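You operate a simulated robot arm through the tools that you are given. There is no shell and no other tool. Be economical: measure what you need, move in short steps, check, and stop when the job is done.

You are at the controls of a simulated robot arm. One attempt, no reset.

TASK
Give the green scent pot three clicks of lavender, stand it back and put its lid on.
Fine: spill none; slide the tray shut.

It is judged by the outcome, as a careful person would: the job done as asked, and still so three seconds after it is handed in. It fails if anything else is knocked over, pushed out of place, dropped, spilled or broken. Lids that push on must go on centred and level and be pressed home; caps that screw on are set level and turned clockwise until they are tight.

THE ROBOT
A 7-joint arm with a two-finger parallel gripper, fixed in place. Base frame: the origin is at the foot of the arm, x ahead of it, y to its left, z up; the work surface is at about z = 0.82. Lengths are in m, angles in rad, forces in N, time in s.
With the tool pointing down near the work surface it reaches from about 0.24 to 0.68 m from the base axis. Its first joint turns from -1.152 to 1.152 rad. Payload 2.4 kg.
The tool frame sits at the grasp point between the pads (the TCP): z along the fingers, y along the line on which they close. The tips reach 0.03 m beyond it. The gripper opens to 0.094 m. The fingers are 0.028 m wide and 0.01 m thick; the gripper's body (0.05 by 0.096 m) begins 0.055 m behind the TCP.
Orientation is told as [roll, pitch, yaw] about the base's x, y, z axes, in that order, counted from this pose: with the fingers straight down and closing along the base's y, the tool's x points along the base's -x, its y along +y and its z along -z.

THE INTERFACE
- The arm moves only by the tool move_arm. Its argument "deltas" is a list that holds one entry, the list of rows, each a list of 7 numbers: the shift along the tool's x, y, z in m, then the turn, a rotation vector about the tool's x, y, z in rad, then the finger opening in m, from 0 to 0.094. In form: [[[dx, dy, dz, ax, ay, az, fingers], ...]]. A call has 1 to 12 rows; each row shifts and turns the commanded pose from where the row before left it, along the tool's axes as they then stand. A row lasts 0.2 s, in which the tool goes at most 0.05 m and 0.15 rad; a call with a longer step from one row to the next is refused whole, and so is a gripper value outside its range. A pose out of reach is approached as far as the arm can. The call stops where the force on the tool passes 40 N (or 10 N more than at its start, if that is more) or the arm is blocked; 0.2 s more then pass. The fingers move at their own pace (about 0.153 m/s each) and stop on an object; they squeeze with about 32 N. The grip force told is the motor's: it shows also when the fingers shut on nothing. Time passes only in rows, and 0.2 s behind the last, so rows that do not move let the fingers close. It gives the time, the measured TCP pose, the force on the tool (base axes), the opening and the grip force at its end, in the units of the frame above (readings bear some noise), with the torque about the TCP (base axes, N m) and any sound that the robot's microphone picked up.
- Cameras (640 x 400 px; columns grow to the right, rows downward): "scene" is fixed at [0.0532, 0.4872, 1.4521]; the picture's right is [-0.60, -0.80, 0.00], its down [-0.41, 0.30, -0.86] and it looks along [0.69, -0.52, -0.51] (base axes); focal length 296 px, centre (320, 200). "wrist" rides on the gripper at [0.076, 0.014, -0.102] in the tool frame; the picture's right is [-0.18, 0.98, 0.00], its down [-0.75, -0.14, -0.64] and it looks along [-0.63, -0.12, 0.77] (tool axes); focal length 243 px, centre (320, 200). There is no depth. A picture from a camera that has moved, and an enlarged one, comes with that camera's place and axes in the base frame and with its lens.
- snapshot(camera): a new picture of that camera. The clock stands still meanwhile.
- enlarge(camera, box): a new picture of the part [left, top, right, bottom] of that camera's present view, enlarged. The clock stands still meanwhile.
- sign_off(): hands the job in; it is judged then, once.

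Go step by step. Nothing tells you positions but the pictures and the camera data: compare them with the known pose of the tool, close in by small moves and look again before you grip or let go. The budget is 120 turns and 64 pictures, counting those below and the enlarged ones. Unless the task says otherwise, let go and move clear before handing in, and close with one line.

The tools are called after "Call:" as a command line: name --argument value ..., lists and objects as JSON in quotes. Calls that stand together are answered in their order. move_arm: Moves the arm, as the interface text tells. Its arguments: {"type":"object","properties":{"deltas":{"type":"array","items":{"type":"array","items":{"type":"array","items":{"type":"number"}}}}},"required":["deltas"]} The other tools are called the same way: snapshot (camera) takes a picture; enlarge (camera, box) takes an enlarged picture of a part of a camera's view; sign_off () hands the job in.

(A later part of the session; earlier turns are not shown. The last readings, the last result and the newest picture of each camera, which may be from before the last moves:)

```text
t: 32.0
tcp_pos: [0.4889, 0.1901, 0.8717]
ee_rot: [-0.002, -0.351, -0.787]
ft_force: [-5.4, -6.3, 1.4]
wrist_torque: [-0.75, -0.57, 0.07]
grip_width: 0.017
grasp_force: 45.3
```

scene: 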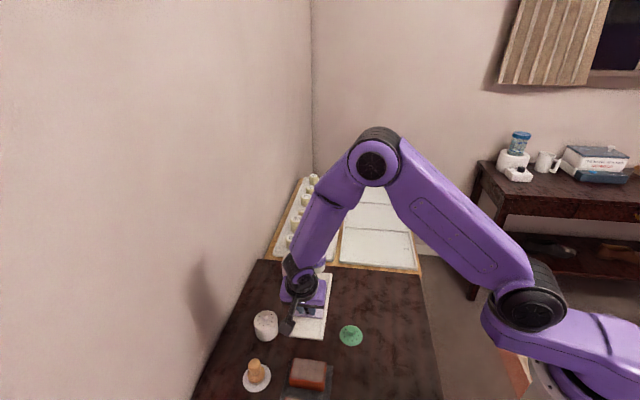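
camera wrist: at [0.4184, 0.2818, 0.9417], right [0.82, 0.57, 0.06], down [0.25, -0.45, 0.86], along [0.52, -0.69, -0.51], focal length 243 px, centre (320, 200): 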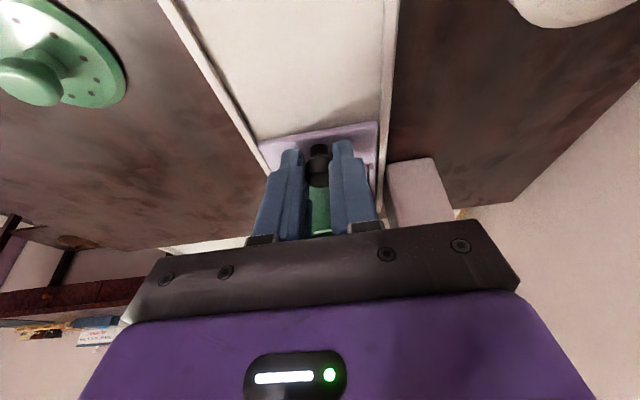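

Call:
move_arm --deltas '[[[0, -0.0005, 0, 0, 0, 0, 0.0], [-0.0028, 0, 0.001, 0, 0, 0, 0.0], [-0.0028, 0, 0.001, 0, 0, 0, 0.0], [0, 0, 0, 0, 0, 0, 0.0]]]'

Call:
enlarge --camera "scene" --box '[280, 230, 350, 310]'

```text
t: 33.0
tcp_pos: [0.4897, 0.1881, 0.8709]
ee_rot: [-0.003, -0.351, -0.783]
ft_force: [-27.7, 6.9, 12.0]
wrist_torque: [0.18, 0.64, -0.19]
grip_width: 0.0174
grasp_force: 45.4
```

```text
5.00 times, centred on (315, 270) of scene
camera zoom: at [0.0523, 0.4873, 1.4521], right [-0.6, -0.8, 0.0], down [-0.41, 0.3, -0.86], along [0.69, -0.52, -0.51], focal length 1481 px, centre (345, -150)
```

zoom: 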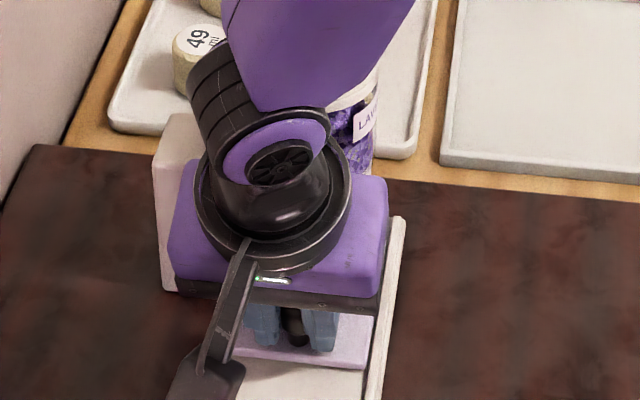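

Resistance along the track now: the end stop at about 9.4 cm travel. I'll relax the push, open, and back away to look.

Call:
move_arm --deltas '[[[0.003, 0, -0.001, 0, 0, 0, 0.0], [0, 0, 0, 0, 0, 0, 0.04], [0, 0, 0, 0, 0, 0, 0.04], [0.005, 0, -0.03, 0, 0, 0, 0.04], [0.01, 0, -0.045, 0, 0, 0, 0.04], [0.01, 0, -0.045, 0, 0, 0, 0.04], [0.03, 0, -0.03, 0, 0, 0, 0.04], [0.04, 0, -0.02, 0, 0, 0, 0.04]]]'

Call:
snapshot --camera "wrist"

Call:
enlarge --camera "scene" --box '[260, 225, 350, 305]'

```text
t: 34.8
tcp_pos: [0.3864, 0.2953, 0.9973]
ee_rot: [0.001, -0.351, -0.788]
ft_force: [0.4, 0.8, -0.5]
wrist_torque: [0.0, -0.01, -0.03]
grip_width: 0.0398
grasp_force: 0.0
```

```text
21 pictures are left
camera wrist: at [0.3213, 0.3816, 1.0681], right [0.82, 0.57, 0.06], down [0.24, -0.44, 0.86], along [0.52, -0.69, -0.5], focal length 243 px, centre (320, 200)
```

wrist: 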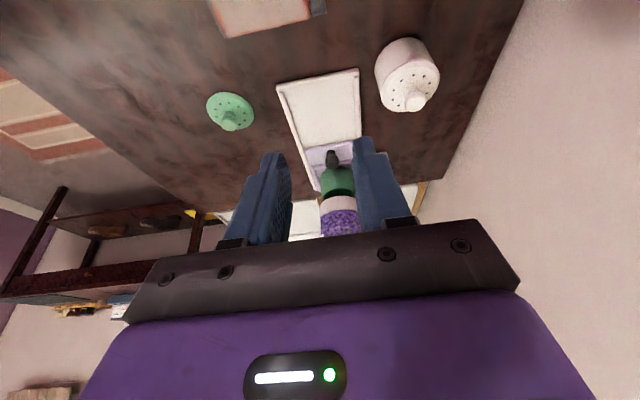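

```text
5.00 times, centred on (305, 265) of scene
camera zoom: at [0.0532, 0.4872, 1.4521], right [-0.6, -0.8, 0.0], down [-0.41, 0.3, -0.86], along [0.69, -0.52, -0.51], focal length 1481 px, centre (395, -125)
```

zoom: 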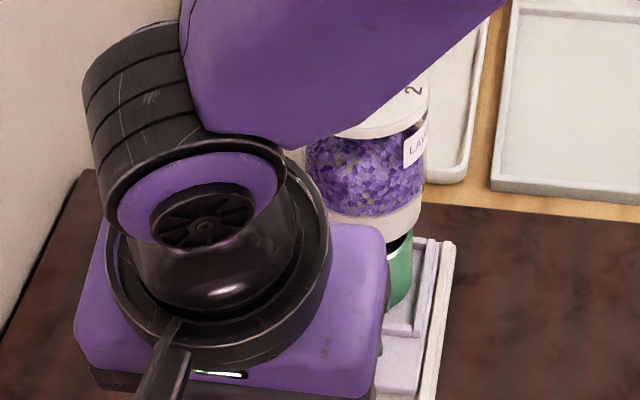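

The pot is under the hopper. I'll straighten the tool, rise, and approach the dial from above.

Call:
move_arm --deltas '[[[0, 0, -0.04, 0, 0.12, 0, 0.06], [0, 0, -0.04, 0, 0.12, 0, 0.06], [0, 0, -0.03, 0, 0.111, 0, 0.06], [-0.035, 0, -0.01, 0, 0, 0, 0.06], [-0.035, 0, 0, 0, 0, 0, 0.06], [-0.035, 0, 0, 0, 0, 0, 0.06], [-0.035, -0.006, 0, 0, 0, 0, 0.06], [0, 0, 0, 0, 0, 0, 0.06]]]'

Call:
snapshot --camera "wrist"

```text
t: 36.6
tcp_pos: [0.465, 0.2073, 1.1161]
ee_rot: [0.0, 0.002, -0.786]
ft_force: [1.0, -0.5, -0.2]
wrist_torque: [0.0, 0.01, -0.03]
grip_width: 0.0599
grasp_force: 0.2
```

```text
19 pictures are left
camera wrist: at [0.4206, 0.2719, 1.219], right [0.83, 0.56, 0.0], down [0.43, -0.63, 0.64], along [0.36, -0.53, -0.77], focal length 243 px, centre (320, 200)
```

wrist: 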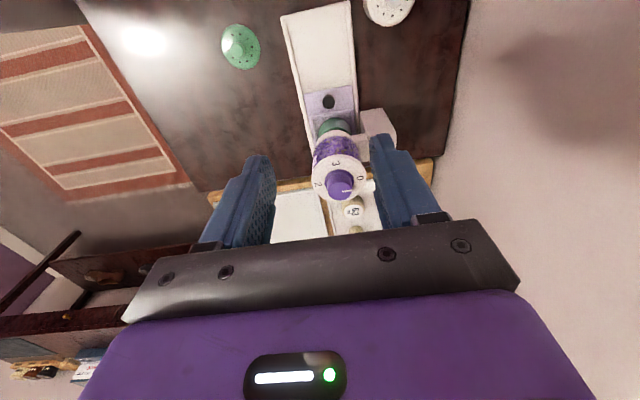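

Call:
move_arm --deltas '[[[-0.04, 0.003, 0, 0, 0, 0, 0.06], [-0.04, 0.003, 0, 0, 0, 0, 0.06], [-0.008, 0, 0.03, 0, 0, 0, 0.06], [0, 0, 0, 0, 0, 0, 0.06]]]'

Call:
snapshot --camera "wrist"

Call:
enlarge --camera "scene" --box '[260, 190, 380, 290]'

```text
t: 37.6
tcp_pos: [0.5318, 0.149, 1.0861]
ee_rot: [0.0, 0.002, -0.788]
ft_force: [0.3, -0.2, 1.0]
wrist_torque: [0.01, 0.0, 0.0]
grip_width: 0.06
grasp_force: 0.0
```

```text
18 pictures are left
camera wrist: at [0.4878, 0.2139, 1.1885], right [0.83, 0.56, 0.0], down [0.43, -0.63, 0.64], along [0.36, -0.53, -0.77], focal length 243 px, centre (320, 200)
```

wrist: 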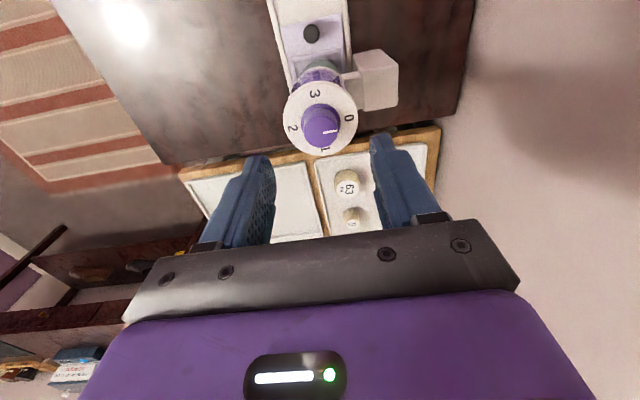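

```text
4.00 times, centred on (320, 240) of scene
camera zoom: at [0.0532, 0.4872, 1.4521], right [-0.6, -0.8, 0.0], down [-0.41, 0.3, -0.86], along [0.69, -0.52, -0.51], focal length 1185 px, centre (320, 40)
```

zoom: 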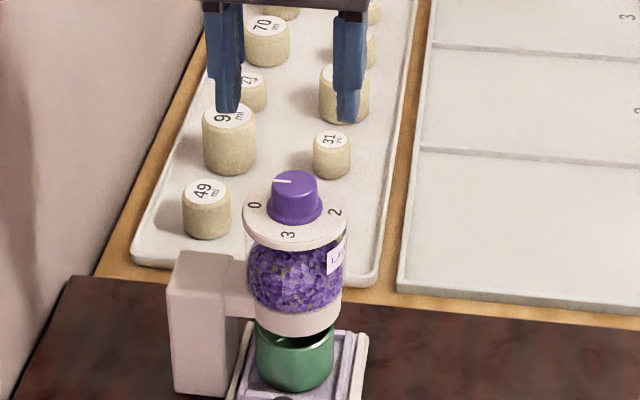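

Pointer is at 0; the numbers run clockwise. I'll turn the tool back 90° to give room for a clockwise turn.

Call:
move_arm --deltas '[[[0, 0, 0, 0, 0, -0.131, 0.05], [0, 0, 0, 0, 0, -0.131, 0.05], [0, 0, 0, 0, 0, -0.131, 0.05], [0, 0, 0, 0, 0, -0.131, 0.05], [0, 0, 0, 0, 0, -0.131, 0.05], [0, 0, 0, 0, 0, -0.131, 0.05], [0, 0, 0, 0, 0, -0.131, 0.05], [0, 0, 0, 0, 0, -0.131, 0.05], [0, 0, 0, 0, 0, -0.131, 0.05], [0, 0, 0, 0, 0, -0.131, 0.05], [0, 0, 0.02, 0, 0, -0.131, 0.05], [0, 0, 0.02, 0, 0, -0.131, 0.05]]]'

Call:
snapshot --camera "wrist"

```text
t: 40.2
tcp_pos: [0.5269, 0.1479, 1.0441]
ee_rot: [-0.001, -0.001, 0.789]
ft_force: [0.1, -0.1, -0.5]
wrist_torque: [0.01, -0.03, -0.03]
grip_width: 0.05
grasp_force: 0.0
```

```text
16 pictures are left
camera wrist: at [0.4632, 0.1046, 1.1475], right [-0.57, 0.82, 0.0], down [0.63, 0.43, 0.64], along [0.53, 0.37, -0.77], focal length 243 px, centre (320, 200)
```

wrist: 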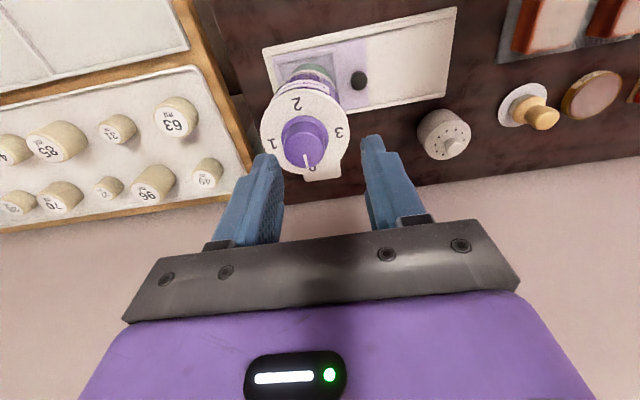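

Dial refined to n≈0.479, u≈0.277, top z≈0.995. Correcting 9 mm and lowering part way.

Call:
move_arm --deltas '[[[-0.002, -0.009, 0, 0, 0, 0, 0.05], [0, 0, 0.016, 0, 0, 0, 0.05], [0, 0, 0, 0, 0, 0, 0.05]]]'

Call:
enlarge --camera "wrist" --box '[240, 80, 400, 200]'

```text
t: 41.0
tcp_pos: [0.5382, 0.1433, 1.0275]
ee_rot: [0.004, 0.0, 0.786]
ft_force: [-1.0, 0.3, 0.6]
wrist_torque: [0.04, 0.0, -0.02]
grip_width: 0.0499
grasp_force: 0.0
```

```text
3.33 times, centred on (320, 140) of wrist
camera zoom: at [0.4735, 0.1, 1.1311], right [-0.57, 0.82, 0.0], down [0.63, 0.43, 0.64], along [0.53, 0.36, -0.77], focal length 809 px, centre (320, 400)
```

zoom: 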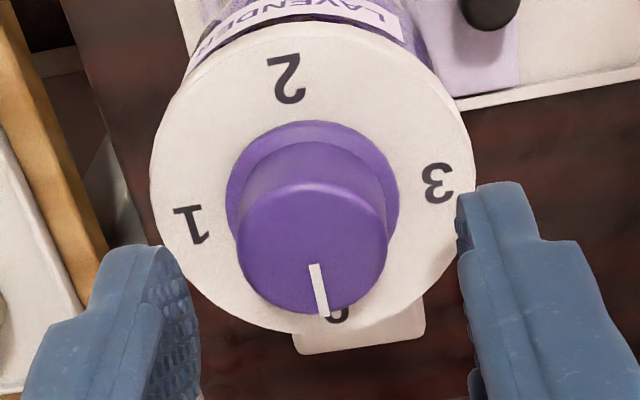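

Call:
move_arm --deltas '[[[0, -0.001, 0.01, 0, 0, 0, 0.05], [0, 0, 0.008, 0, 0, 0, 0.05], [0, 0, 0, 0, 0, 0, 0.0], [0, 0, 0, 0, 0, 0, 0.0], [0, 0, 0, 0, 0, 0, 0.0]]]'

Call:
enlarge --camera "wrist" --box '[240, 80, 400, 200]'

```text
t: 42.2
tcp_pos: [0.5392, 0.1426, 1.0112]
ee_rot: [-0.001, -0.001, 0.785]
ft_force: [10.1, -8.5, -3.8]
wrist_torque: [0.15, -0.14, 0.01]
grip_width: 0.0293
grasp_force: 44.6
```

```text
3.33 times, centred on (320, 140) of wrist
camera zoom: at [0.4748, 0.0999, 1.1128], right [-0.56, 0.83, 0.0], down [0.63, 0.43, 0.64], along [0.53, 0.36, -0.77], focal length 809 px, centre (320, 400)
```

zoom: 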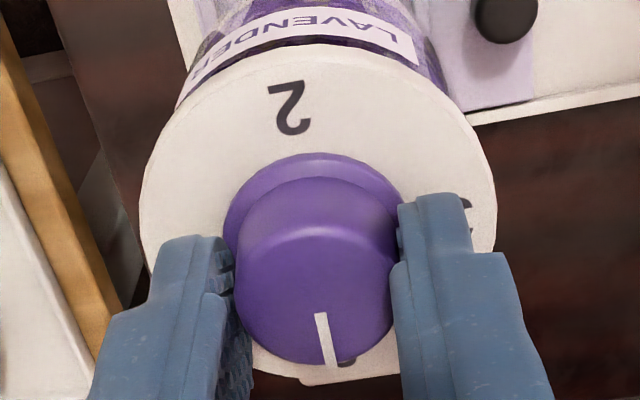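

Gripped centrally. Turn clockwise, slowly, first half.

Call:
move_arm --deltas '[[[0, -0.001, 0, 0, 0, 0, 0.0], [0, 0, 0, 0, 0, 0.1, 0.0], [0, 0, 0, 0, 0, 0.1, 0.0], [0, 0, 0, 0, 0, 0.1, 0.0], [0, 0, 0, 0, 0, 0.1, 0.0], [0, 0, 0, 0, 0, 0.1, 0.0], [0, 0, 0, 0, 0, 0.1, 0.0], [0, 0, 0, 0, 0, 0.1, 0.0], [0, 0, 0, 0, 0, 0.1, 0.0]]]'

```text
t: 44.2
tcp_pos: [0.5403, 0.1406, 1.0099]
ee_rot: [-0.001, 0.001, -0.017]
ft_force: [10.3, -19.0, -11.1]
wrist_torque: [0.07, 0.75, 0.06]
grip_width: 0.0294
grasp_force: 45.5
```

Call:
move_arm --deltas '[[[-0.0007, -0.0013, 0.0005, 0, 0, 0.1, 0.0], [0, 0, 0, 0, 0, 0.1, 0.0], [0, 0, 0, 0, 0, 0.1, 0.0], [0, 0, 0, 0, 0, 0.1, 0.0], [0, 0, 0, 0, 0, 0.1, 0.0], [0, 0, 0, 0, 0, 0.1, 0.0], [0, 0, 0, 0, 0, 0.1, 0.0], [0, 0, 0, 0, 0, 0.07, 0.0], [0, 0, 0, 0, 0, 0, 0.0]]]'

Call:
enlarge --camera "wrist" --box '[240, 80, 400, 200]'

```text
t: 46.2
tcp_pos: [0.5385, 0.14, 1.0107]
ee_rot: [0.0, -0.001, -0.788]
ft_force: [-5.7, -21.2, 18.6]
wrist_torque: [-0.21, 1.06, 0.02]
grip_width: 0.0295
grasp_force: 45.1
```

```text
3.33 times, centred on (320, 140) of wrist
camera zoom: at [0.4952, 0.2047, 1.1129], right [0.83, 0.56, 0.0], down [0.43, -0.63, 0.64], along [0.36, -0.53, -0.77], focal length 809 px, centre (320, 400)
```

zoom: 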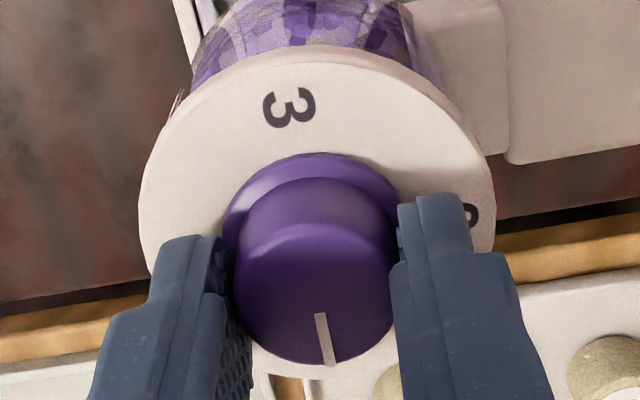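

The pointer has moved to 1 but no click was heard. I'll relieve the side load and nudge a little further, listening.

Call:
move_arm --deltas '[[[-0.0007, -0.0012, -0.001, 0, 0, 0, 0.0], [0, 0, 0, 0, 0, 0.05, 0.0], [0, 0, 0, 0, 0, 0, 0.0]]]'

```text
t: 47.0
tcp_pos: [0.5386, 0.1401, 1.0106]
ee_rot: [-0.001, 0.0, -0.834]
ft_force: [-0.4, -14.3, 0.1]
wrist_torque: [-0.67, -0.86, 0.04]
grip_width: 0.0293
grasp_force: 44.8
```

Call:
enlarge --camera "scene" --box '[270, 210, 360, 290]'

```text
5.00 times, centred on (315, 250) of scene
camera zoom: at [0.0531, 0.4868, 1.4522], right [-0.6, -0.8, 0.0], down [-0.41, 0.3, -0.86], along [0.69, -0.52, -0.51], focal length 1481 px, centre (345, -50)
```

zoom: 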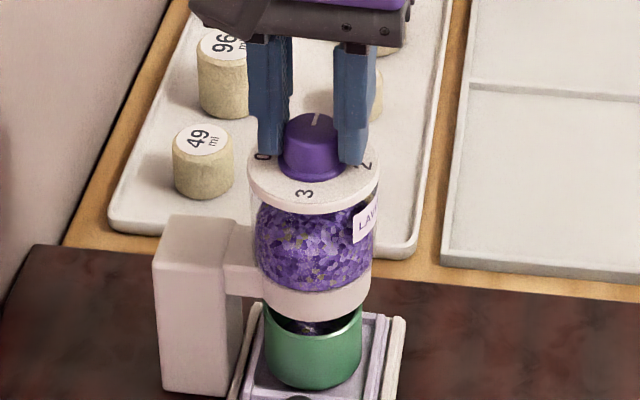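

Purple bits are now in the pot, and the pointer is at 1, so the first portion fell. I'll open, turn the tool back and regrip for the next.

Call:
move_arm --deltas '[[[0, 0, 0, 0, 0, 0, 0.05], [0, 0, 0, 0, 0, 0, 0.05], [0, 0, 0, 0, 0, -0.146, 0.05], [0, 0, 0, 0, 0, -0.146, 0.05], [0, 0, 0, 0, 0, -0.146, 0.05], [0, 0, 0, 0, 0, -0.146, 0.05], [0, 0, 0, 0, 0, -0.146, 0.05], [0, 0, 0, 0, 0, -0.146, 0.05], [0, 0, 0, 0, 0, -0.146, 0.05], [0, 0, 0, 0, 0, -0.146, 0.05], [0, 0, 0, 0, 0, -0.146, 0.05], [0, 0, 0, 0, 0, -0.146, 0.05]]]'

Call:
enlarge --camera "wrist" --box '[240, 80, 400, 200]'

```text
t: 49.6
tcp_pos: [0.5383, 0.1415, 1.0121]
ee_rot: [0.002, -0.001, 0.628]
ft_force: [0.5, 0.6, 0.1]
wrist_torque: [0.01, 0.0, 0.01]
grip_width: 0.0498
grasp_force: 0.1
```

```text
3.33 times, centred on (320, 140) of wrist
camera zoom: at [0.4692, 0.108, 1.1147], right [-0.43, 0.9, 0.0], down [0.69, 0.33, 0.64], along [0.58, 0.28, -0.77], focal length 809 px, centre (320, 400)
```

zoom: 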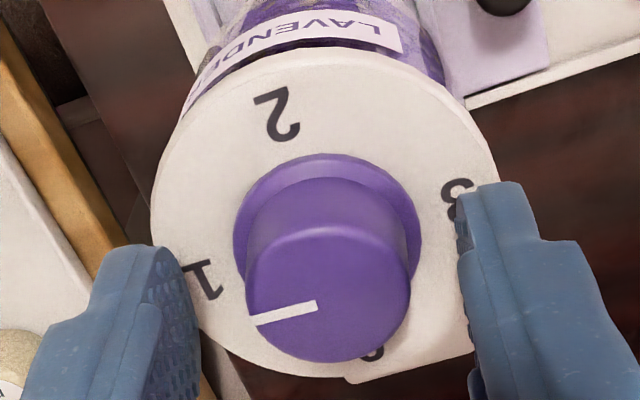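

Call:
move_arm --deltas '[[[0, 0.001, 0, 0, 0, 0, 0.0], [0, 0, 0, 0, 0, 0, 0.0], [0, 0, 0, 0, 0, 0.14, 0.0], [0, 0, 0, 0, 0, 0.14, 0.0], [0, 0, 0, 0, 0, 0.14, 0.0], [0, 0, 0, 0, 0, 0.14, 0.0], [0, 0, 0, 0, 0, 0.14, 0.0], [0, 0, 0, 0, 0, 0.14, 0.0]]]'

```text
t: 51.4
tcp_pos: [0.5378, 0.1414, 1.0119]
ee_rot: [0.002, -0.001, -0.216]
ft_force: [-8.1, -4.5, 19.6]
wrist_torque: [-0.61, -0.48, 0.07]
grip_width: 0.0294
grasp_force: 45.4
```

Call:
move_arm --deltas '[[[0, 0, -0.0008, 0, 0, 0.12, 0.0], [0, 0, 0, 0, 0, 0.12, 0.0], [0, 0, 0, 0, 0, 0.12, 0.0], [0, 0, 0, 0, 0, 0.12, 0.0], [0, 0, 0, 0, 0, 0.12, 0.0], [0, 0, 0, 0, 0, 0.1, 0.0], [0, 0, 0, 0, 0, 0, 0.0]]]'

Call:
enlarge --camera "wrist" --box '[240, 80, 400, 200]'

```text
t: 53.0
tcp_pos: [0.5373, 0.1408, 1.0119]
ee_rot: [-0.002, 0.002, -0.916]
ft_force: [-7.3, -11.3, 10.1]
wrist_torque: [0.08, -0.1, 0.01]
grip_width: 0.0294
grasp_force: 45.3
```

```text
3.33 times, centred on (320, 140) of wrist
camera zoom: at [0.5031, 0.2103, 1.1144], right [0.89, 0.45, 0.0], down [0.35, -0.68, 0.64], along [0.29, -0.57, -0.77], focal length 809 px, centre (320, 400)
```

zoom: 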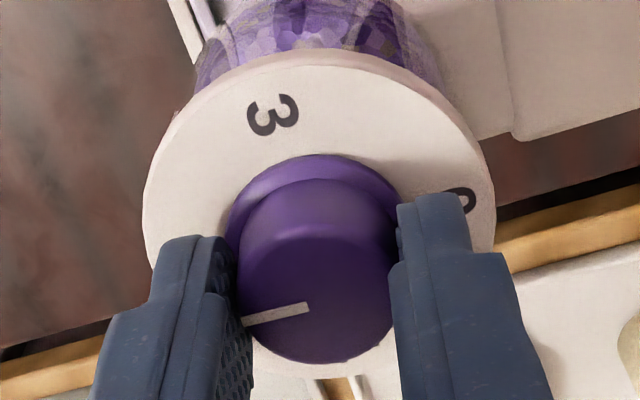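

Call:
enlarge --camera "scene" --box '[295, 255, 335, 295]'

```text
10.00 times, centred on (315, 275) of scene
camera zoom: at [0.0528, 0.4868, 1.4522], right [-0.6, -0.8, 0.0], down [-0.41, 0.3, -0.86], along [0.69, -0.52, -0.51], focal length 2962 px, centre (370, -550)
```

zoom: 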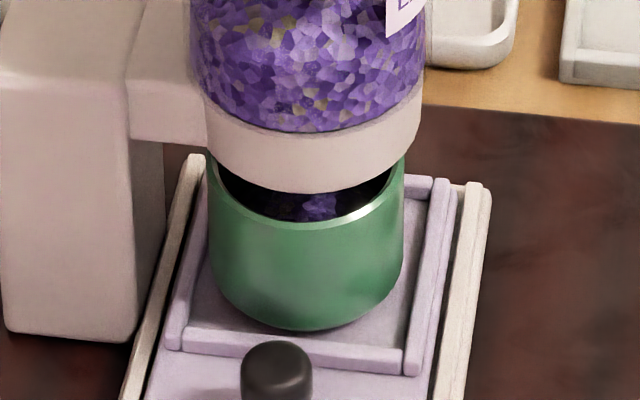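

Lavender is falling into the pot and none is spilled. The dial is at 2; regrip for the last quarter turn.

Call:
move_arm --deltas '[[[0, 0, 0, 0, 0, 0, 0.05], [0, 0, 0, 0, 0, 0, 0.05], [0, 0, 0, 0, 0, -0.148, 0.05], [0, 0, 0, 0, 0, -0.148, 0.05], [0, 0, 0, 0, 0, -0.148, 0.05], [0, 0, 0, 0, 0, -0.148, 0.05], [0, 0, 0, 0, 0, -0.148, 0.05], [0, 0, 0, 0, 0, -0.148, 0.05], [0, 0, 0, 0, 0, -0.148, 0.05], [0, 0, 0, 0, 0, -0.148, 0.05], [0, 0, 0, 0, 0, -0.148, 0.05], [0, 0, 0, 0, 0, -0.148, 0.05]]]'

Call:
move_arm --deltas '[[[0, 0, 0, 0, 0, 0, 0.0], [0, 0, 0, 0, 0, 0, 0.0], [0, 0, 0, 0, 0, 0, 0.0], [0, 0, 0, 0, 0, 0.14, 0.0], [0, 0, 0, 0, 0, 0.14, 0.0], [0, 0, 0, 0, 0, 0.14, 0.0], [0, 0, 0, 0, 0, 0.14, 0.0], [0, 0, 0, 0, 0, 0.14, 0.0]]]'

```text
t: 55.6
tcp_pos: [0.5388, 0.1422, 1.0124]
ee_rot: [0.003, 0.0, 0.569]
ft_force: [0.3, -1.2, 0.6]
wrist_torque: [0.03, 0.02, 0.0]
grip_width: 0.0502
grasp_force: 0.1
```

```text
t: 57.4
tcp_pos: [0.5387, 0.1417, 1.0118]
ee_rot: [-0.001, -0.003, -0.137]
ft_force: [11.2, -2.9, -8.0]
wrist_torque: [-0.1, -0.24, 0.01]
grip_width: 0.0291
grasp_force: 45.2
```

Call:
move_arm --deltas '[[[0, 0, 0, 0, 0, 0.13, 0.0], [0, 0, 0, 0, 0, 0.13, 0.0], [0, 0, 0, 0, 0, 0.13, 0.0], [0, 0, 0, 0, 0, 0.13, 0.0], [0, 0, 0, 0, 0, 0.13, 0.0], [0, 0, 0, 0, 0, 0.13, 0.0], [0, 0, 0, 0, 0, 0.09, 0.0], [0, 0, 0, 0, 0, 0, 0.0]]]'

Call:
enlarge --camera "scene" --box '[275, 220, 355, 290]'

```text
t: 59.2
tcp_pos: [0.5384, 0.141, 1.0116]
ee_rot: [-0.004, 0.001, -1.005]
ft_force: [3.5, -15.7, -17.7]
wrist_torque: [0.13, -0.1, -0.01]
grip_width: 0.0291
grasp_force: 45.1
```

```text
5.71 times, centred on (315, 255) of scene
camera zoom: at [0.0536, 0.4868, 1.4522], right [-0.6, -0.8, 0.0], down [-0.41, 0.3, -0.86], along [0.69, -0.52, -0.51], focal length 1692 px, centre (349, -114)
```

zoom: 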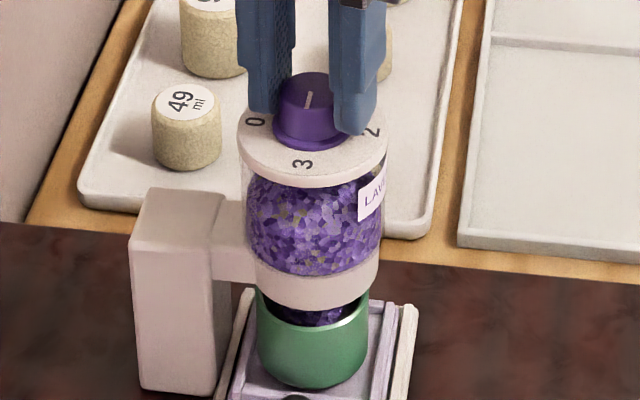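

The pointer is at 3. Release, rise and go back to the start of the tilted approach to the tray knob.

Call:
move_arm --deltas '[[[0, 0, 0, 0, 0, 0, 0.05], [0, 0, 0, 0, 0, 0, 0.05], [0, 0, -0.03, 0, 0, 0, 0.05], [0, 0, -0.04, 0, 0, -0.11, 0.05], [0, 0, -0.03, 0, 0, -0.11, 0.05], [0.0433, 0, 0, 0, 0, 0, 0.05], [0.0433, 0, 0, 0, 0, 0, 0.05], [0.0433, 0, 0, 0, 0, 0, 0.05], [0.0433, 0, 0, 0, 0, 0, 0.05], [0.0433, 0, 0, 0, 0, 0, 0.05]]]'

Call:
move_arm --deltas '[[[0, 0, 0.035, 0, 0, 0, 0.05], [0, 0, 0.035, 0, 0, 0, 0.05], [0, 0, 0.035, 0, 0, 0, 0.05], [0, 0, 0.01, 0, -0.12, 0, 0.05], [0, 0, 0, 0, -0.12, 0, 0.05], [0, 0, 0, 0, -0.111, 0, 0.05], [0, 0, 0, 0, 0, 0, 0.05]]]'

Call:
snapshot --camera "wrist"

Call:
enlarge --camera "scene" --box '[280, 225, 350, 305]'

```text
t: 61.4
tcp_pos: [0.3831, 0.2928, 1.1141]
ee_rot: [-0.001, 0.0, -0.785]
ft_force: [-0.9, -0.2, -0.4]
wrist_torque: [0.03, -0.02, 0.02]
grip_width: 0.0501
grasp_force: 0.0
```

```text
t: 63.0
tcp_pos: [0.3833, 0.2944, 0.9965]
ee_rot: [0.002, -0.35, -0.782]
ft_force: [-0.6, 0.9, 0.3]
wrist_torque: [-0.01, -0.01, 0.0]
grip_width: 0.0501
grasp_force: 0.0
```

```text
7 pictures are left
camera wrist: at [0.3187, 0.3804, 1.067], right [0.82, 0.57, 0.06], down [0.25, -0.44, 0.86], along [0.52, -0.69, -0.5], focal length 243 px, centre (320, 200)
```

wrist: 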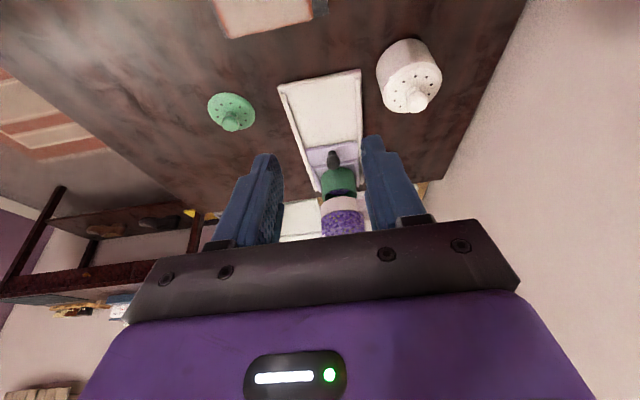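

```text
5.00 times, centred on (315, 265) of scene
camera zoom: at [0.0531, 0.4872, 1.4521], right [-0.6, -0.8, 0.0], down [-0.41, 0.3, -0.86], along [0.69, -0.52, -0.51], focal length 1481 px, centre (345, -125)
```

zoom: 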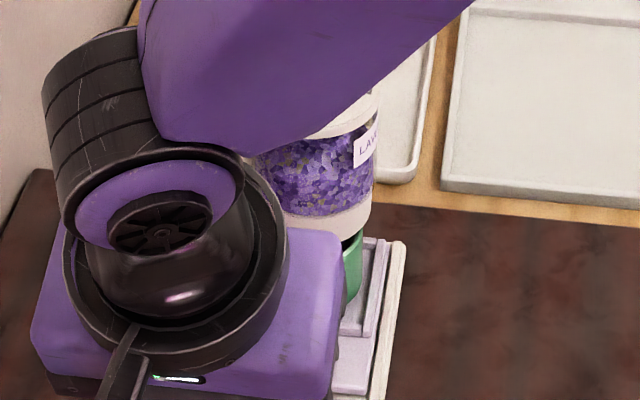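

Seven pictures remain, so I'll retrace the known retreat path to the knob and grip, relying on force readings.

Call:
move_arm --deltas '[[[-0.04, 0.0015, 0.02, 0, 0, 0, 0.04], [-0.0315, 0, 0.03, 0, 0, 0, 0.04], [-0.01, 0, 0.045, 0, 0, 0, 0.04], [-0.01, 0, 0.045, 0, 0, 0, 0.04], [-0.005, 0, 0.028, 0, 0, 0, 0.04], [0, 0, 0, 0, 0, 0, 0.04]]]'

```text
t: 64.4
tcp_pos: [0.4938, 0.1918, 0.8722]
ee_rot: [-0.001, -0.353, -0.785]
ft_force: [-0.1, 0.3, -0.4]
wrist_torque: [0.01, 0.05, 0.0]
grip_width: 0.0401
grasp_force: 0.1
```

Call:
move_arm --deltas '[[[0, -0.0015, 0, 0, 0, 0, 0.04], [0, 0, 0, 0, 0, 0, 0.0], [0, 0, 0, 0, 0, 0, 0.0]]]'

```text
t: 65.2
tcp_pos: [0.4908, 0.1891, 0.8727]
ee_rot: [-0.003, -0.351, -0.783]
ft_force: [-12.5, -6.7, 3.0]
wrist_torque: [-0.55, -0.4, -0.16]
grip_width: 0.0172
grasp_force: 45.4
```

Knob gripped. Pull the tray out slowly, checking the loads.

Call:
move_arm --deltas '[[[0, -0.0015, 0, 0, 0, 0, 0.0], [0.0028, 0, -0.001, 0, 0, 0, 0.0], [0.0056, 0, -0.002, 0, 0, 0, 0.0], [0.0066, 0, -0.0024, 0, 0, 0, 0.0], [0.0066, 0, -0.0024, 0, 0, 0, 0.0], [0.0047, 0, -0.0017, 0, 0, 0, 0.0], [0, 0, 0, 0, 0, 0, 0.0]]]'

```text
t: 66.8
tcp_pos: [0.4681, 0.2118, 0.8726]
ee_rot: [0.003, -0.348, -0.782]
ft_force: [6.3, 7.8, -31.6]
wrist_torque: [0.5, 0.33, 0.09]
grip_width: 0.0173
grasp_force: 45.7
```

Call:
move_arm --deltas '[[[0.0007, 0.0007, 0.0019, 0, 0, 0, 0.0], [0.0056, 0, -0.002, 0, 0, 0, 0.0], [0.0066, 0, -0.0024, 0, 0, 0, 0.0], [0.0066, 0, -0.0023, 0, 0, 0, 0.0], [0.0056, 0, -0.0019, 0, 0, 0, 0.0], [0, 0, 0, 0, 0, 0, 0.0]]]'

```text
t: 68.2
tcp_pos: [0.4512, 0.2281, 0.8699]
ee_rot: [0.003, -0.351, -0.784]
ft_force: [-0.6, -1.9, 31.7]
wrist_torque: [-0.57, -0.37, -0.03]
grip_width: 0.0174
grasp_force: 45.2
```

Call:
move_arm --deltas '[[[-0.0006, 0, -0.0016, 0, 0, 0, 0.0], [0.0056, 0, -0.002, 0, 0, 0, 0.0], [0.0056, 0, -0.002, 0, 0, 0, 0.0], [0.0056, 0, -0.002, 0, 0, 0, 0.0], [0.0056, 0, -0.002, 0, 0, 0, 0.0], [0, 0, 0, 0, 0, 0, 0.0]]]'

```text
t: 69.6
tcp_pos: [0.4344, 0.2445, 0.87]
ee_rot: [-0.002, -0.35, -0.783]
ft_force: [2.0, 4.7, -32.2]
wrist_torque: [0.41, 0.2, 0.06]
grip_width: 0.0174
grasp_force: 44.8
```

Call:
move_arm --deltas '[[[0.0006, 0.0004, 0.0016, 0, 0, 0, 0.0], [0.0047, 0, -0.0016, 0, 0, 0, 0.0], [0.0047, 0, -0.0016, 0, 0, 0, 0.0], [0.0033, 0, -0.0011, 0, 0, 0, 0.0], [0, 0, 0, 0, 0, 0, 0.0]]]'

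```text
t: 70.8
tcp_pos: [0.4248, 0.2536, 0.8704]
ee_rot: [-0.001, -0.354, -0.783]
ft_force: [-6.6, -9.3, 27.6]
wrist_torque: [-0.82, -0.42, -0.22]
grip_width: 0.0172
grasp_force: 45.2
```

Tray is back out. Release, retreat by the reverse path, straighten and hover above the pot.

Call:
move_arm --deltas '[[[-0.0005, 0.0005, -0.0014, 0, 0, 0, 0.0], [0, 0, 0, 0, 0, 0, 0.05], [0, 0, 0, 0, 0, 0, 0.05], [-0.005, 0, -0.025, 0, 0, 0, 0.05], [-0.006, 0, -0.025, 0, 0, 0, 0.05], [-0.005, 0, -0.022, 0, 0, 0, 0.05], [0, 0, 0, 0, 0.12, 0, 0.07], [0, 0, 0, 0, 0.12, 0, 0.08], [0, 0, 0, 0, 0.111, 0, 0.08], [-0.035, 0, 0, 0, 0, 0, 0.08], [-0.035, 0, 0, 0, 0, 0, 0.08], [0, 0, 0, 0, 0, 0, 0.08]]]'

Call:
snapshot --camera "wrist"

```text
t: 73.4
tcp_pos: [0.4664, 0.2124, 0.9435]
ee_rot: [0.001, 0.002, -0.784]
ft_force: [-0.6, 0.1, 0.7]
wrist_torque: [-0.01, -0.01, 0.0]
grip_width: 0.08
grasp_force: 0.0
```

```text
5 pictures are left
camera wrist: at [0.4234, 0.2767, 1.0473], right [0.82, 0.57, 0.0], down [0.43, -0.63, 0.64], along [0.36, -0.53, -0.77], focal length 243 px, centre (320, 200)
```

wrist: 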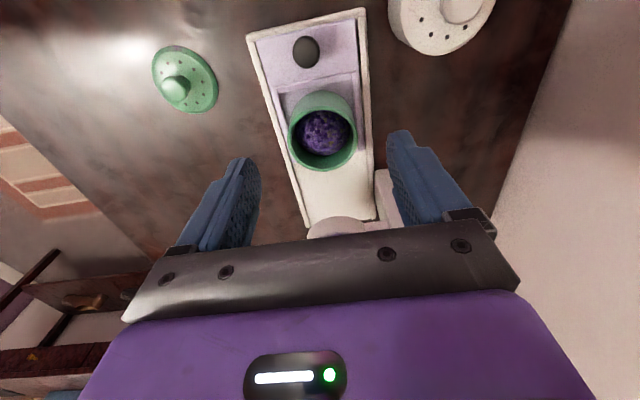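

Lavender is in the pot, clear of the rim. Align, lower to the earlier grip height and close.

Call:
move_arm --deltas '[[[-0.004, 0.0012, 0, 0, 0, 0, 0.08], [0, 0, 0.02, 0, 0, 0, 0.08], [0, 0, 0.02, 0, 0, 0, 0.075], [0, 0, 0.019, 0, 0, 0, 0.07], [0, 0, 0, 0, 0, 0, 0.062], [0, 0, 0, 0, 0, 0, 0.056], [0, 0, 0, 0, 0, 0, 0.053], [0, 0, 0, 0, 0, 0, 0.03], [0, 0, 0, 0, 0, 0, 0.03]]]'

```text
t: 75.4
tcp_pos: [0.473, 0.21, 0.884]
ee_rot: [0.0, 0.002, -0.783]
ft_force: [-0.4, -0.9, 0.0]
wrist_torque: [0.03, -0.01, 0.04]
grip_width: 0.0494
grasp_force: 32.3
```

Held. Lift slowly and carry back to the home spot.

Call:
move_arm --deltas '[[[0, 0, -0.006, 0, 0, 0, 0.03], [0, 0, -0.012, 0, 0, 0, 0.03], [0, 0, -0.015, 0, 0, 0, 0.03], [0, 0, -0.01, 0, 0, 0, 0.03], [0, 0.006, 0, 0, 0, 0, 0.03], [-0.001, 0.012, 0, 0, 0, 0, 0.03], [-0.001, 0.017, 0, 0, 0, 0, 0.03], [-0.001, 0.017, 0, 0, 0, 0, 0.03], [-0.001, 0.016, 0, 0, 0, 0, 0.03], [-0.0007, 0.012, 0, 0, 0, 0, 0.03], [0, 0.0065, 0, 0, 0, 0, 0.03], [0, 0, 0, 0, 0, 0, 0.03]]]'

```text
t: 78.0
tcp_pos: [0.5365, 0.2677, 0.9274]
ee_rot: [-0.001, 0.002, -0.784]
ft_force: [0.0, 0.5, -2.6]
wrist_torque: [-0.01, 0.0, 0.02]
grip_width: 0.0495
grasp_force: 31.5
```

Right at the home position. Lower slowly to contact.

Call:
move_arm --deltas '[[[0, 0, 0.008, 0, 0, 0, 0.03], [0, 0, 0.014, 0, 0, 0, 0.03], [0, 0, 0.014, 0, 0, 0, 0.03], [0, 0, 0.01, 0, 0, 0, 0.03], [0, 0, 0.005, 0, 0, 0, 0.03], [0, 0, 0.002, 0, 0, 0, 0.03], [0, 0, 0, 0, 0, 0, 0.03]]]'

```text
t: 79.6
tcp_pos: [0.536, 0.2677, 0.8742]
ee_rot: [0.0, 0.002, -0.783]
ft_force: [-0.5, -0.6, -2.1]
wrist_torque: [-0.01, -0.02, -0.02]
grip_width: 0.0494
grasp_force: 31.6
```

Call:
move_arm --deltas '[[[0, 0, 0.0015, 0, 0, 0, 0.03], [0, 0, 0.0015, 0, 0, 0, 0.03], [0, 0, 0, 0, 0, 0, 0.03]]]'

```text
t: 80.4
tcp_pos: [0.5368, 0.2683, 0.8716]
ee_rot: [0.0, 0.002, -0.782]
ft_force: [0.3, 0.1, -2.1]
wrist_torque: [-0.01, -0.02, 0.01]
grip_width: 0.0492
grasp_force: 32.3
```

Call:
move_arm --deltas '[[[0, 0, 0.0015, 0, 0, 0, 0.03], [0, 0, 0, 0, 0, 0, 0.03]]]'

```text
t: 81.0
tcp_pos: [0.5357, 0.2671, 0.8694]
ee_rot: [-0.001, 0.003, -0.784]
ft_force: [-0.3, -0.7, -2.2]
wrist_torque: [0.04, -0.03, 0.0]
grip_width: 0.0492
grasp_force: 31.6
```

Call:
move_arm --deltas '[[[0, 0, 0.0015, 0, 0, 0, 0.03], [0, 0, 0.001, 0, 0, 0, 0.03], [0, 0, 0, 0, 0, 0, 0.03]]]'

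```text
t: 81.8
tcp_pos: [0.5365, 0.2686, 0.8678]
ee_rot: [0.001, 0.002, -0.783]
ft_force: [0.4, -0.1, -1.9]
wrist_torque: [0.03, -0.04, -0.01]
grip_width: 0.0496
grasp_force: 31.9
```

Call:
move_arm --deltas '[[[0, 0, 0.0015, 0, 0, 0, 0.03], [0, 0, 0.001, 0, 0, 0, 0.03], [0, 0, 0, 0, 0, 0, 0.03]]]'

```text
t: 82.6
tcp_pos: [0.5369, 0.2686, 0.8672]
ee_rot: [0.006, 0.001, -0.785]
ft_force: [-6.6, -5.6, 37.3]
wrist_torque: [-0.37, 0.57, -0.01]
grip_width: 0.0494
grasp_force: 31.8
```

Contact. Ease off, open gently and rise.

Call:
move_arm --deltas '[[[0, 0, -0.0018, 0, 0, 0, 0.03], [0, 0, 0, 0, 0, 0, 0.052], [0, 0, 0, 0, 0, 0, 0.056], [0, 0, 0, 0, 0, 0, 0.066], [0, 0, -0.03, 0, 0, 0, 0.066], [0, 0, -0.04, 0, 0, 0, 0.066], [0, 0, 0, 0, 0, 0, 0.066]]]'

Call:
snapshot --camera "wrist"

```text
t: 84.2
tcp_pos: [0.5329, 0.2668, 0.936]
ee_rot: [0.0, 0.002, -0.784]
ft_force: [-0.1, -0.1, -0.6]
wrist_torque: [0.0, -0.03, 0.01]
grip_width: 0.0661
grasp_force: 0.0
```

```text
4 pictures are left
camera wrist: at [0.4888, 0.3316, 1.0397], right [0.82, 0.57, 0.0], down [0.44, -0.63, 0.64], along [0.36, -0.53, -0.77], focal length 243 px, centre (320, 200)
```

wrist: 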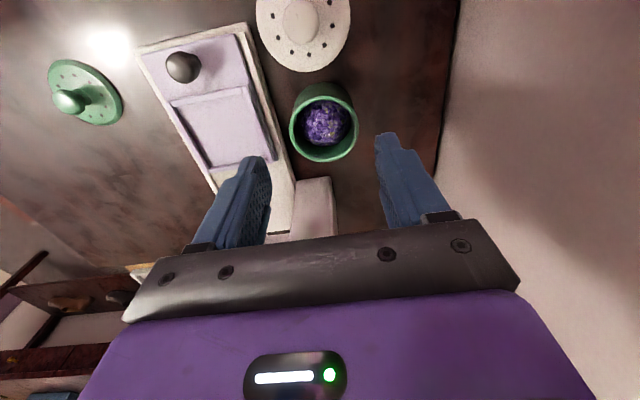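

The pot is back home with lavender intact. Now for the lid: move above it and look.

Call:
move_arm --deltas '[[[0, 0, -0.04, 0, 0, 0, 0.05], [0.011, -0.0389, 0, 0, 0, 0, 0.05], [0.011, -0.0389, 0, 0, 0, 0, 0.05], [0.011, -0.0389, 0, 0, 0, 0, 0.05], [0.011, -0.0389, 0, 0, 0, 0, 0.05], [0.011, -0.0389, 0, 0, 0, 0, 0.05], [0, 0, 0.04, 0, 0, 0, 0.05], [0, 0, 0.03, 0, 0, 0, 0.05], [0, 0, 0, 0, 0, 0, 0.05]]]'

Call:
snapshot --camera "wrist"

```text
t: 86.2
tcp_pos: [0.3593, 0.1671, 0.9079]
ee_rot: [0.0, 0.003, -0.784]
ft_force: [-0.3, 0.1, -0.1]
wrist_torque: [0.01, 0.02, 0.03]
grip_width: 0.0502
grasp_force: 0.0
```

```text
3 pictures are left
camera wrist: at [0.3159, 0.2317, 1.0113], right [0.82, 0.57, 0.0], down [0.43, -0.63, 0.64], along [0.36, -0.53, -0.77], focal length 243 px, centre (320, 200)
```

wrist: 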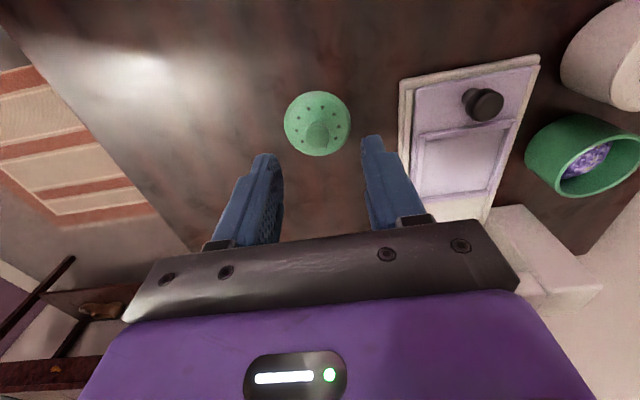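

Call:
move_arm --deltas '[[[0.003, -0.0015, 0, 0, 0, 0, 0.05], [0, 0, 0.02, 0, 0, 0, 0.05], [0, 0, 0.015, 0, 0, 0, 0.05], [0, 0, 0.0095, 0, 0, 0, 0.05], [0, 0, 0, 0, 0, 0, 0.05]]]'

```text
t: 87.4
tcp_pos: [0.3566, 0.1714, 0.8643]
ee_rot: [0.0, 0.002, -0.783]
ft_force: [-1.6, -0.7, 1.0]
wrist_torque: [0.0, -0.01, 0.01]
grip_width: 0.0501
grasp_force: 0.1
```

Call:
move_arm --deltas '[[[0, 0, 0.0015, 0, 0, 0, 0.05], [0, 0, 0, 0, 0, 0, 0.04]]]'

Call:
move_arm --deltas '[[[0, 0, 0, 0, 0, 0, 0.03]]]'

Call:
move_arm --deltas '[[[0, 0, 0, 0, 0, 0, 0.0], [0, 0, 0, 0, 0, 0, 0.0]]]'

```text
t: 88.0
tcp_pos: [0.3552, 0.1709, 0.8625]
ee_rot: [0.001, 0.001, -0.784]
ft_force: [-0.2, -0.1, -0.7]
wrist_torque: [0.01, -0.02, -0.02]
grip_width: 0.0399
grasp_force: 0.1
```

```text
t: 88.4
tcp_pos: [0.3555, 0.1714, 0.8622]
ee_rot: [-0.001, 0.003, -0.783]
ft_force: [-0.1, -0.2, 0.4]
wrist_torque: [0.02, 0.01, 0.02]
grip_width: 0.03
grasp_force: 0.0
```

```text
t: 89.0
tcp_pos: [0.3551, 0.1706, 0.8618]
ee_rot: [0.002, 0.002, -0.782]
ft_force: [0.0, 0.2, 0.6]
wrist_torque: [0.01, -0.01, -0.06]
grip_width: 0.0165
grasp_force: 31.9
```

Readings suggest I'm gripping about 3 mm short along the track axis versus the original hold; I'll reopen, correct and regrip.

Call:
move_arm --deltas '[[[0, 0, 0, 0, 0, 0, 0.04], [0, 0, 0, 0, 0, 0, 0.04], [-0.0028, 0, 0, 0, 0, 0, 0.04], [0, 0, 0, 0, 0, 0, 0.04]]]'

Call:
move_arm --deltas '[[[0, 0, 0, 0, 0, 0, 0.0], [0, 0, 0, 0, 0, 0, 0.0]]]'

Call:
move_arm --deltas '[[[0, 0, 0, 0, 0, 0, 0.0]]]'

```text
t: 90.0
tcp_pos: [0.3587, 0.1677, 0.8615]
ee_rot: [0.0, 0.002, -0.783]
ft_force: [-0.3, -0.3, -0.1]
wrist_torque: [-0.01, -0.01, 0.03]
grip_width: 0.0398
grasp_force: 0.0
```

```text
t: 90.6
tcp_pos: [0.3586, 0.1698, 0.8626]
ee_rot: [0.001, 0.002, -0.783]
ft_force: [0.9, -0.5, 0.4]
wrist_torque: [0.01, -0.01, -0.05]
grip_width: 0.0162
grasp_force: 31.6
```

```text
t: 91.0
tcp_pos: [0.3576, 0.1695, 0.8613]
ee_rot: [0.0, 0.002, -0.784]
ft_force: [-0.3, -0.2, -0.4]
wrist_torque: [-0.01, 0.01, -0.02]
grip_width: 0.0167
grasp_force: 31.4
```

Call:
move_arm --deltas '[[[0, 0, -0.02, 0, 0, 0, 0.0], [0, 0, -0.04, 0, 0, 0, 0.0], [0, 0, -0.045, 0, 0, 0, 0.0], [-0.0111, 0.0392, 0, 0, 0, 0, 0.0], [-0.0111, 0.0392, 0, 0, 0, 0, 0.0], [-0.0111, 0.0392, 0, 0, 0, 0, 0.0], [-0.0111, 0.0392, 0, 0, 0, 0, 0.0], [-0.0112, 0.0394, 0, 0, 0, 0, 0.0], [0, 0, 0.025, 0, 0, 0, 0.0], [0, 0, 0.022, 0, 0, 0, 0.0], [0, 0, 0, 0, 0, 0, 0.0]]]'

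Call:
move_arm --deltas '[[[0, 0, 0, 0, 0, 0, 0.0]]]'

Call:
move_arm --deltas '[[[0, 0, 0, 0, 0, 0, 0.0]]]'

Call:
enlarge --camera "wrist" --box '[240, 80, 400, 200]'

```text
t: 93.4
tcp_pos: [0.5377, 0.2716, 0.9188]
ee_rot: [-0.001, 0.003, -0.783]
ft_force: [-0.5, -1.4, -0.7]
wrist_torque: [-0.02, -0.04, 0.04]
grip_width: 0.0161
grasp_force: 32.3
```

```text
t: 93.8
tcp_pos: [0.5381, 0.2711, 0.9187]
ee_rot: [-0.001, 0.0, -0.782]
ft_force: [0.1, -0.2, -0.7]
wrist_torque: [-0.02, -0.01, 0.01]
grip_width: 0.0163
grasp_force: 32.3
```

```text
t: 94.2
tcp_pos: [0.538, 0.2716, 0.9187]
ee_rot: [0.0, 0.001, -0.784]
ft_force: [0.1, -0.8, -0.1]
wrist_torque: [-0.02, 0.0, 0.0]
grip_width: 0.0162
grasp_force: 32.2
```

```text
3.33 times, centred on (320, 140) of wrist
camera zoom: at [0.4937, 0.3352, 1.0216], right [0.82, 0.57, 0.0], down [0.43, -0.63, 0.64], along [0.36, -0.53, -0.77], focal length 809 px, centre (320, 400)
```

zoom: 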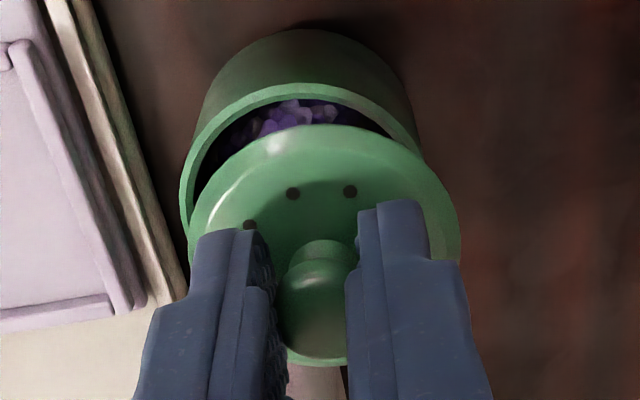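

Compared with the pot rim, the lid sits about 4–5 mm too far to the right (+n). I'll correct and lower to just above the rim, then check.

Call:
move_arm --deltas '[[[-0.001, -0.0045, 0, 0, 0, 0, 0.0], [0, 0, 0.006, 0, 0, 0, 0.0], [0, 0, 0, 0, 0, 0, 0.0]]]'

Call:
enlarge --camera "wrist" --box '[240, 80, 400, 200]'

```text
t: 95.0
tcp_pos: [0.5355, 0.265, 0.9125]
ee_rot: [0.002, 0.002, -0.783]
ft_force: [0.7, -0.2, -0.1]
wrist_torque: [0.0, 0.01, 0.01]
grip_width: 0.016
grasp_force: 32.3
```

```text
3.33 times, centred on (320, 140) of wrist
camera zoom: at [0.4917, 0.3298, 1.0153], right [0.82, 0.57, 0.0], down [0.43, -0.63, 0.64], along [0.36, -0.53, -0.77], focal length 809 px, centre (320, 400)
```

zoom: 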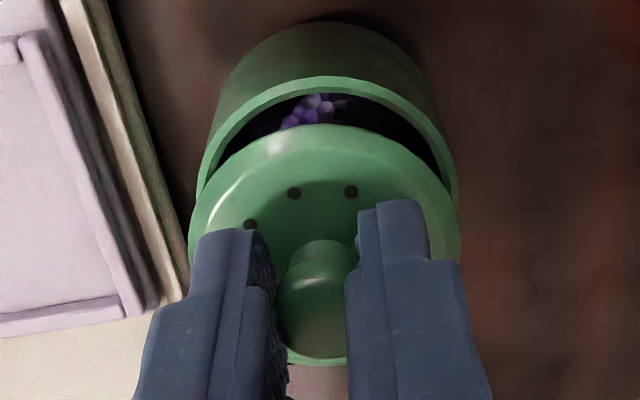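

Sideways it is now centred. Along the track axis the pot rim shows about 4.5 mm nearer the camera than the lid, so I'll correct that before lowering.

Call:
move_arm --deltas '[[[0.0047, 0.0008, 0, 0, 0, 0, 0.0], [0, 0, 0, 0, 0, 0, 0.0]]]'

Call:
move_arm --deltas '[[[0, 0, 0, 0, 0, 0, 0.0]]]'

Call:
move_arm --deltas '[[[0, 0, 0, 0, 0, 0, 0.0]]]'

```text
t: 95.6
tcp_pos: [0.5317, 0.2686, 0.9123]
ee_rot: [-0.001, 0.0, -0.784]
ft_force: [0.5, 0.3, -0.5]
wrist_torque: [0.0, 0.0, -0.03]
grip_width: 0.0162
grasp_force: 32.5
```

```text
t: 96.0
tcp_pos: [0.533, 0.2685, 0.9128]
ee_rot: [-0.002, 0.004, -0.783]
ft_force: [0.1, -0.4, -1.2]
wrist_torque: [0.02, -0.03, 0.0]
grip_width: 0.0161
grasp_force: 31.9
```

```text
t: 96.4
tcp_pos: [0.5321, 0.2691, 0.9134]
ee_rot: [0.001, 0.001, -0.785]
ft_force: [1.1, -0.2, -0.9]
wrist_torque: [0.01, -0.05, 0.0]
grip_width: 0.0158
grasp_force: 32.8
```

Readings match the computed pot centre. Lower gently, watching force and torque.

Call:
move_arm --deltas '[[[0, 0, 0.003, 0, 0, 0, 0.0], [0, 0, 0.002, 0, 0, 0, 0.0], [0, 0, 0, 0, 0, 0, 0.0]]]'

```text
t: 97.2
tcp_pos: [0.5313, 0.2698, 0.908]
ee_rot: [0.0, 0.001, -0.784]
ft_force: [-0.5, 0.6, 0.5]
wrist_torque: [0.03, 0.0, 0.01]
grip_width: 0.0163
grasp_force: 31.8
```

Call:
move_arm --deltas '[[[0, 0, 0.0015, 0, 0, 0, 0.0], [0, 0, 0, 0, 0, 0, 0.0]]]'

Call:
move_arm --deltas '[[[0, 0, 0.0015, 0, 0, 0, 0.0], [0, 0, 0, 0, 0, 0, 0.0]]]'

```text
t: 97.8
tcp_pos: [0.5309, 0.2691, 0.9069]
ee_rot: [0.001, 0.002, -0.784]
ft_force: [0.4, -0.1, -1.0]
wrist_torque: [0.03, 0.05, 0.04]
grip_width: 0.0161
grasp_force: 32.0
```

```text
t: 98.4
tcp_pos: [0.5313, 0.268, 0.9055]
ee_rot: [0.0, 0.003, -0.782]
ft_force: [-0.1, -0.2, -0.4]
wrist_torque: [-0.01, 0.01, -0.07]
grip_width: 0.0165
grasp_force: 32.1
```

Call:
move_arm --deltas '[[[0, 0, 0.0015, 0, 0, 0, 0.0], [0, 0, 0, 0, 0, 0, 0.0]]]'

Call:
move_arm --deltas '[[[0, 0, 0.0015, 0, 0, 0, 0.0], [0, 0, 0, 0, 0, 0, 0.0]]]'

```text
t: 99.0
tcp_pos: [0.5321, 0.2671, 0.9043]
ee_rot: [-0.002, 0.001, -0.78]
ft_force: [-0.2, 0.2, -0.5]
wrist_torque: [0.01, -0.02, 0.02]
grip_width: 0.0164
grasp_force: 32.1
```

```text
t: 99.6
tcp_pos: [0.5309, 0.2684, 0.903]
ee_rot: [0.0, 0.001, -0.784]
ft_force: [-5.7, -5.2, 22.2]
wrist_torque: [-0.16, 0.07, 0.0]
grip_width: 0.0164
grasp_force: 31.7
```

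Call:
move_arm --deltas '[[[0, -0.0006, 0.0005, 0, 0, 0, 0.0], [0, 0, 0.0008, 0, 0, 0, 0.0], [0, 0, 0, 0, 0, 0, 0.0]]]'

```text
t: 100.4
tcp_pos: [0.5312, 0.2687, 0.902]
ee_rot: [0.006, -0.002, -0.783]
ft_force: [-3.5, -3.4, 32.1]
wrist_torque: [-0.18, -0.1, 0.03]
grip_width: 0.0166
grasp_force: 32.0
```

Call:
move_arm --deltas '[[[0, 0, 0.001, 0, 0, 0, 0.0], [0, 0, 0.001, 0, 0, 0, 0.0], [0, 0, 0, 0, 0, 0, 0.0]]]'

```text
t: 101.2
tcp_pos: [0.5316, 0.2678, 0.8995]
ee_rot: [0.004, -0.003, -0.784]
ft_force: [2.1, -3.3, 30.4]
wrist_torque: [-0.2, -0.19, 0.03]
grip_width: 0.0165
grasp_force: 32.1
```

The fingers are slipping down the knob; the tips will soon bear on the lid plate on both sides, which presses it level. Continue.

Call:
move_arm --deltas '[[[0, 0, 0.001, 0, 0, 0, 0.0], [0, 0, 0.001, 0, 0, 0, 0.0], [0, 0, 0.001, 0, 0, 0, 0.0], [0, 0, 0, 0, 0, 0, 0.0]]]'

```text
t: 102.2
tcp_pos: [0.5297, 0.2686, 0.8986]
ee_rot: [0.007, -0.002, -0.782]
ft_force: [2.7, 1.8, 33.2]
wrist_torque: [-0.04, -0.05, 0.05]
grip_width: 0.0163
grasp_force: 32.1
```

Call:
move_arm --deltas '[[[0, 0, 0.001, 0, 0, 0, 0.0], [0, 0, 0.001, 0, 0, 0, 0.0], [0, 0, 0.001, 0, 0, 0, 0.0], [0, 0, 0, 0, 0, 0, 0.0]]]'

```text
t: 102.8
tcp_pos: [0.5327, 0.2694, 0.8977]
ee_rot: [0.008, -0.003, -0.781]
ft_force: [1.8, 1.8, 6.1]
wrist_torque: [0.04, 0.01, 0.02]
grip_width: 0.0163
grasp_force: 31.9
heard: snap
stopped in row 2: the force on the tool passed its limit at 46 N (the readings are from after the stop); the commanded pose is now the measured one
```

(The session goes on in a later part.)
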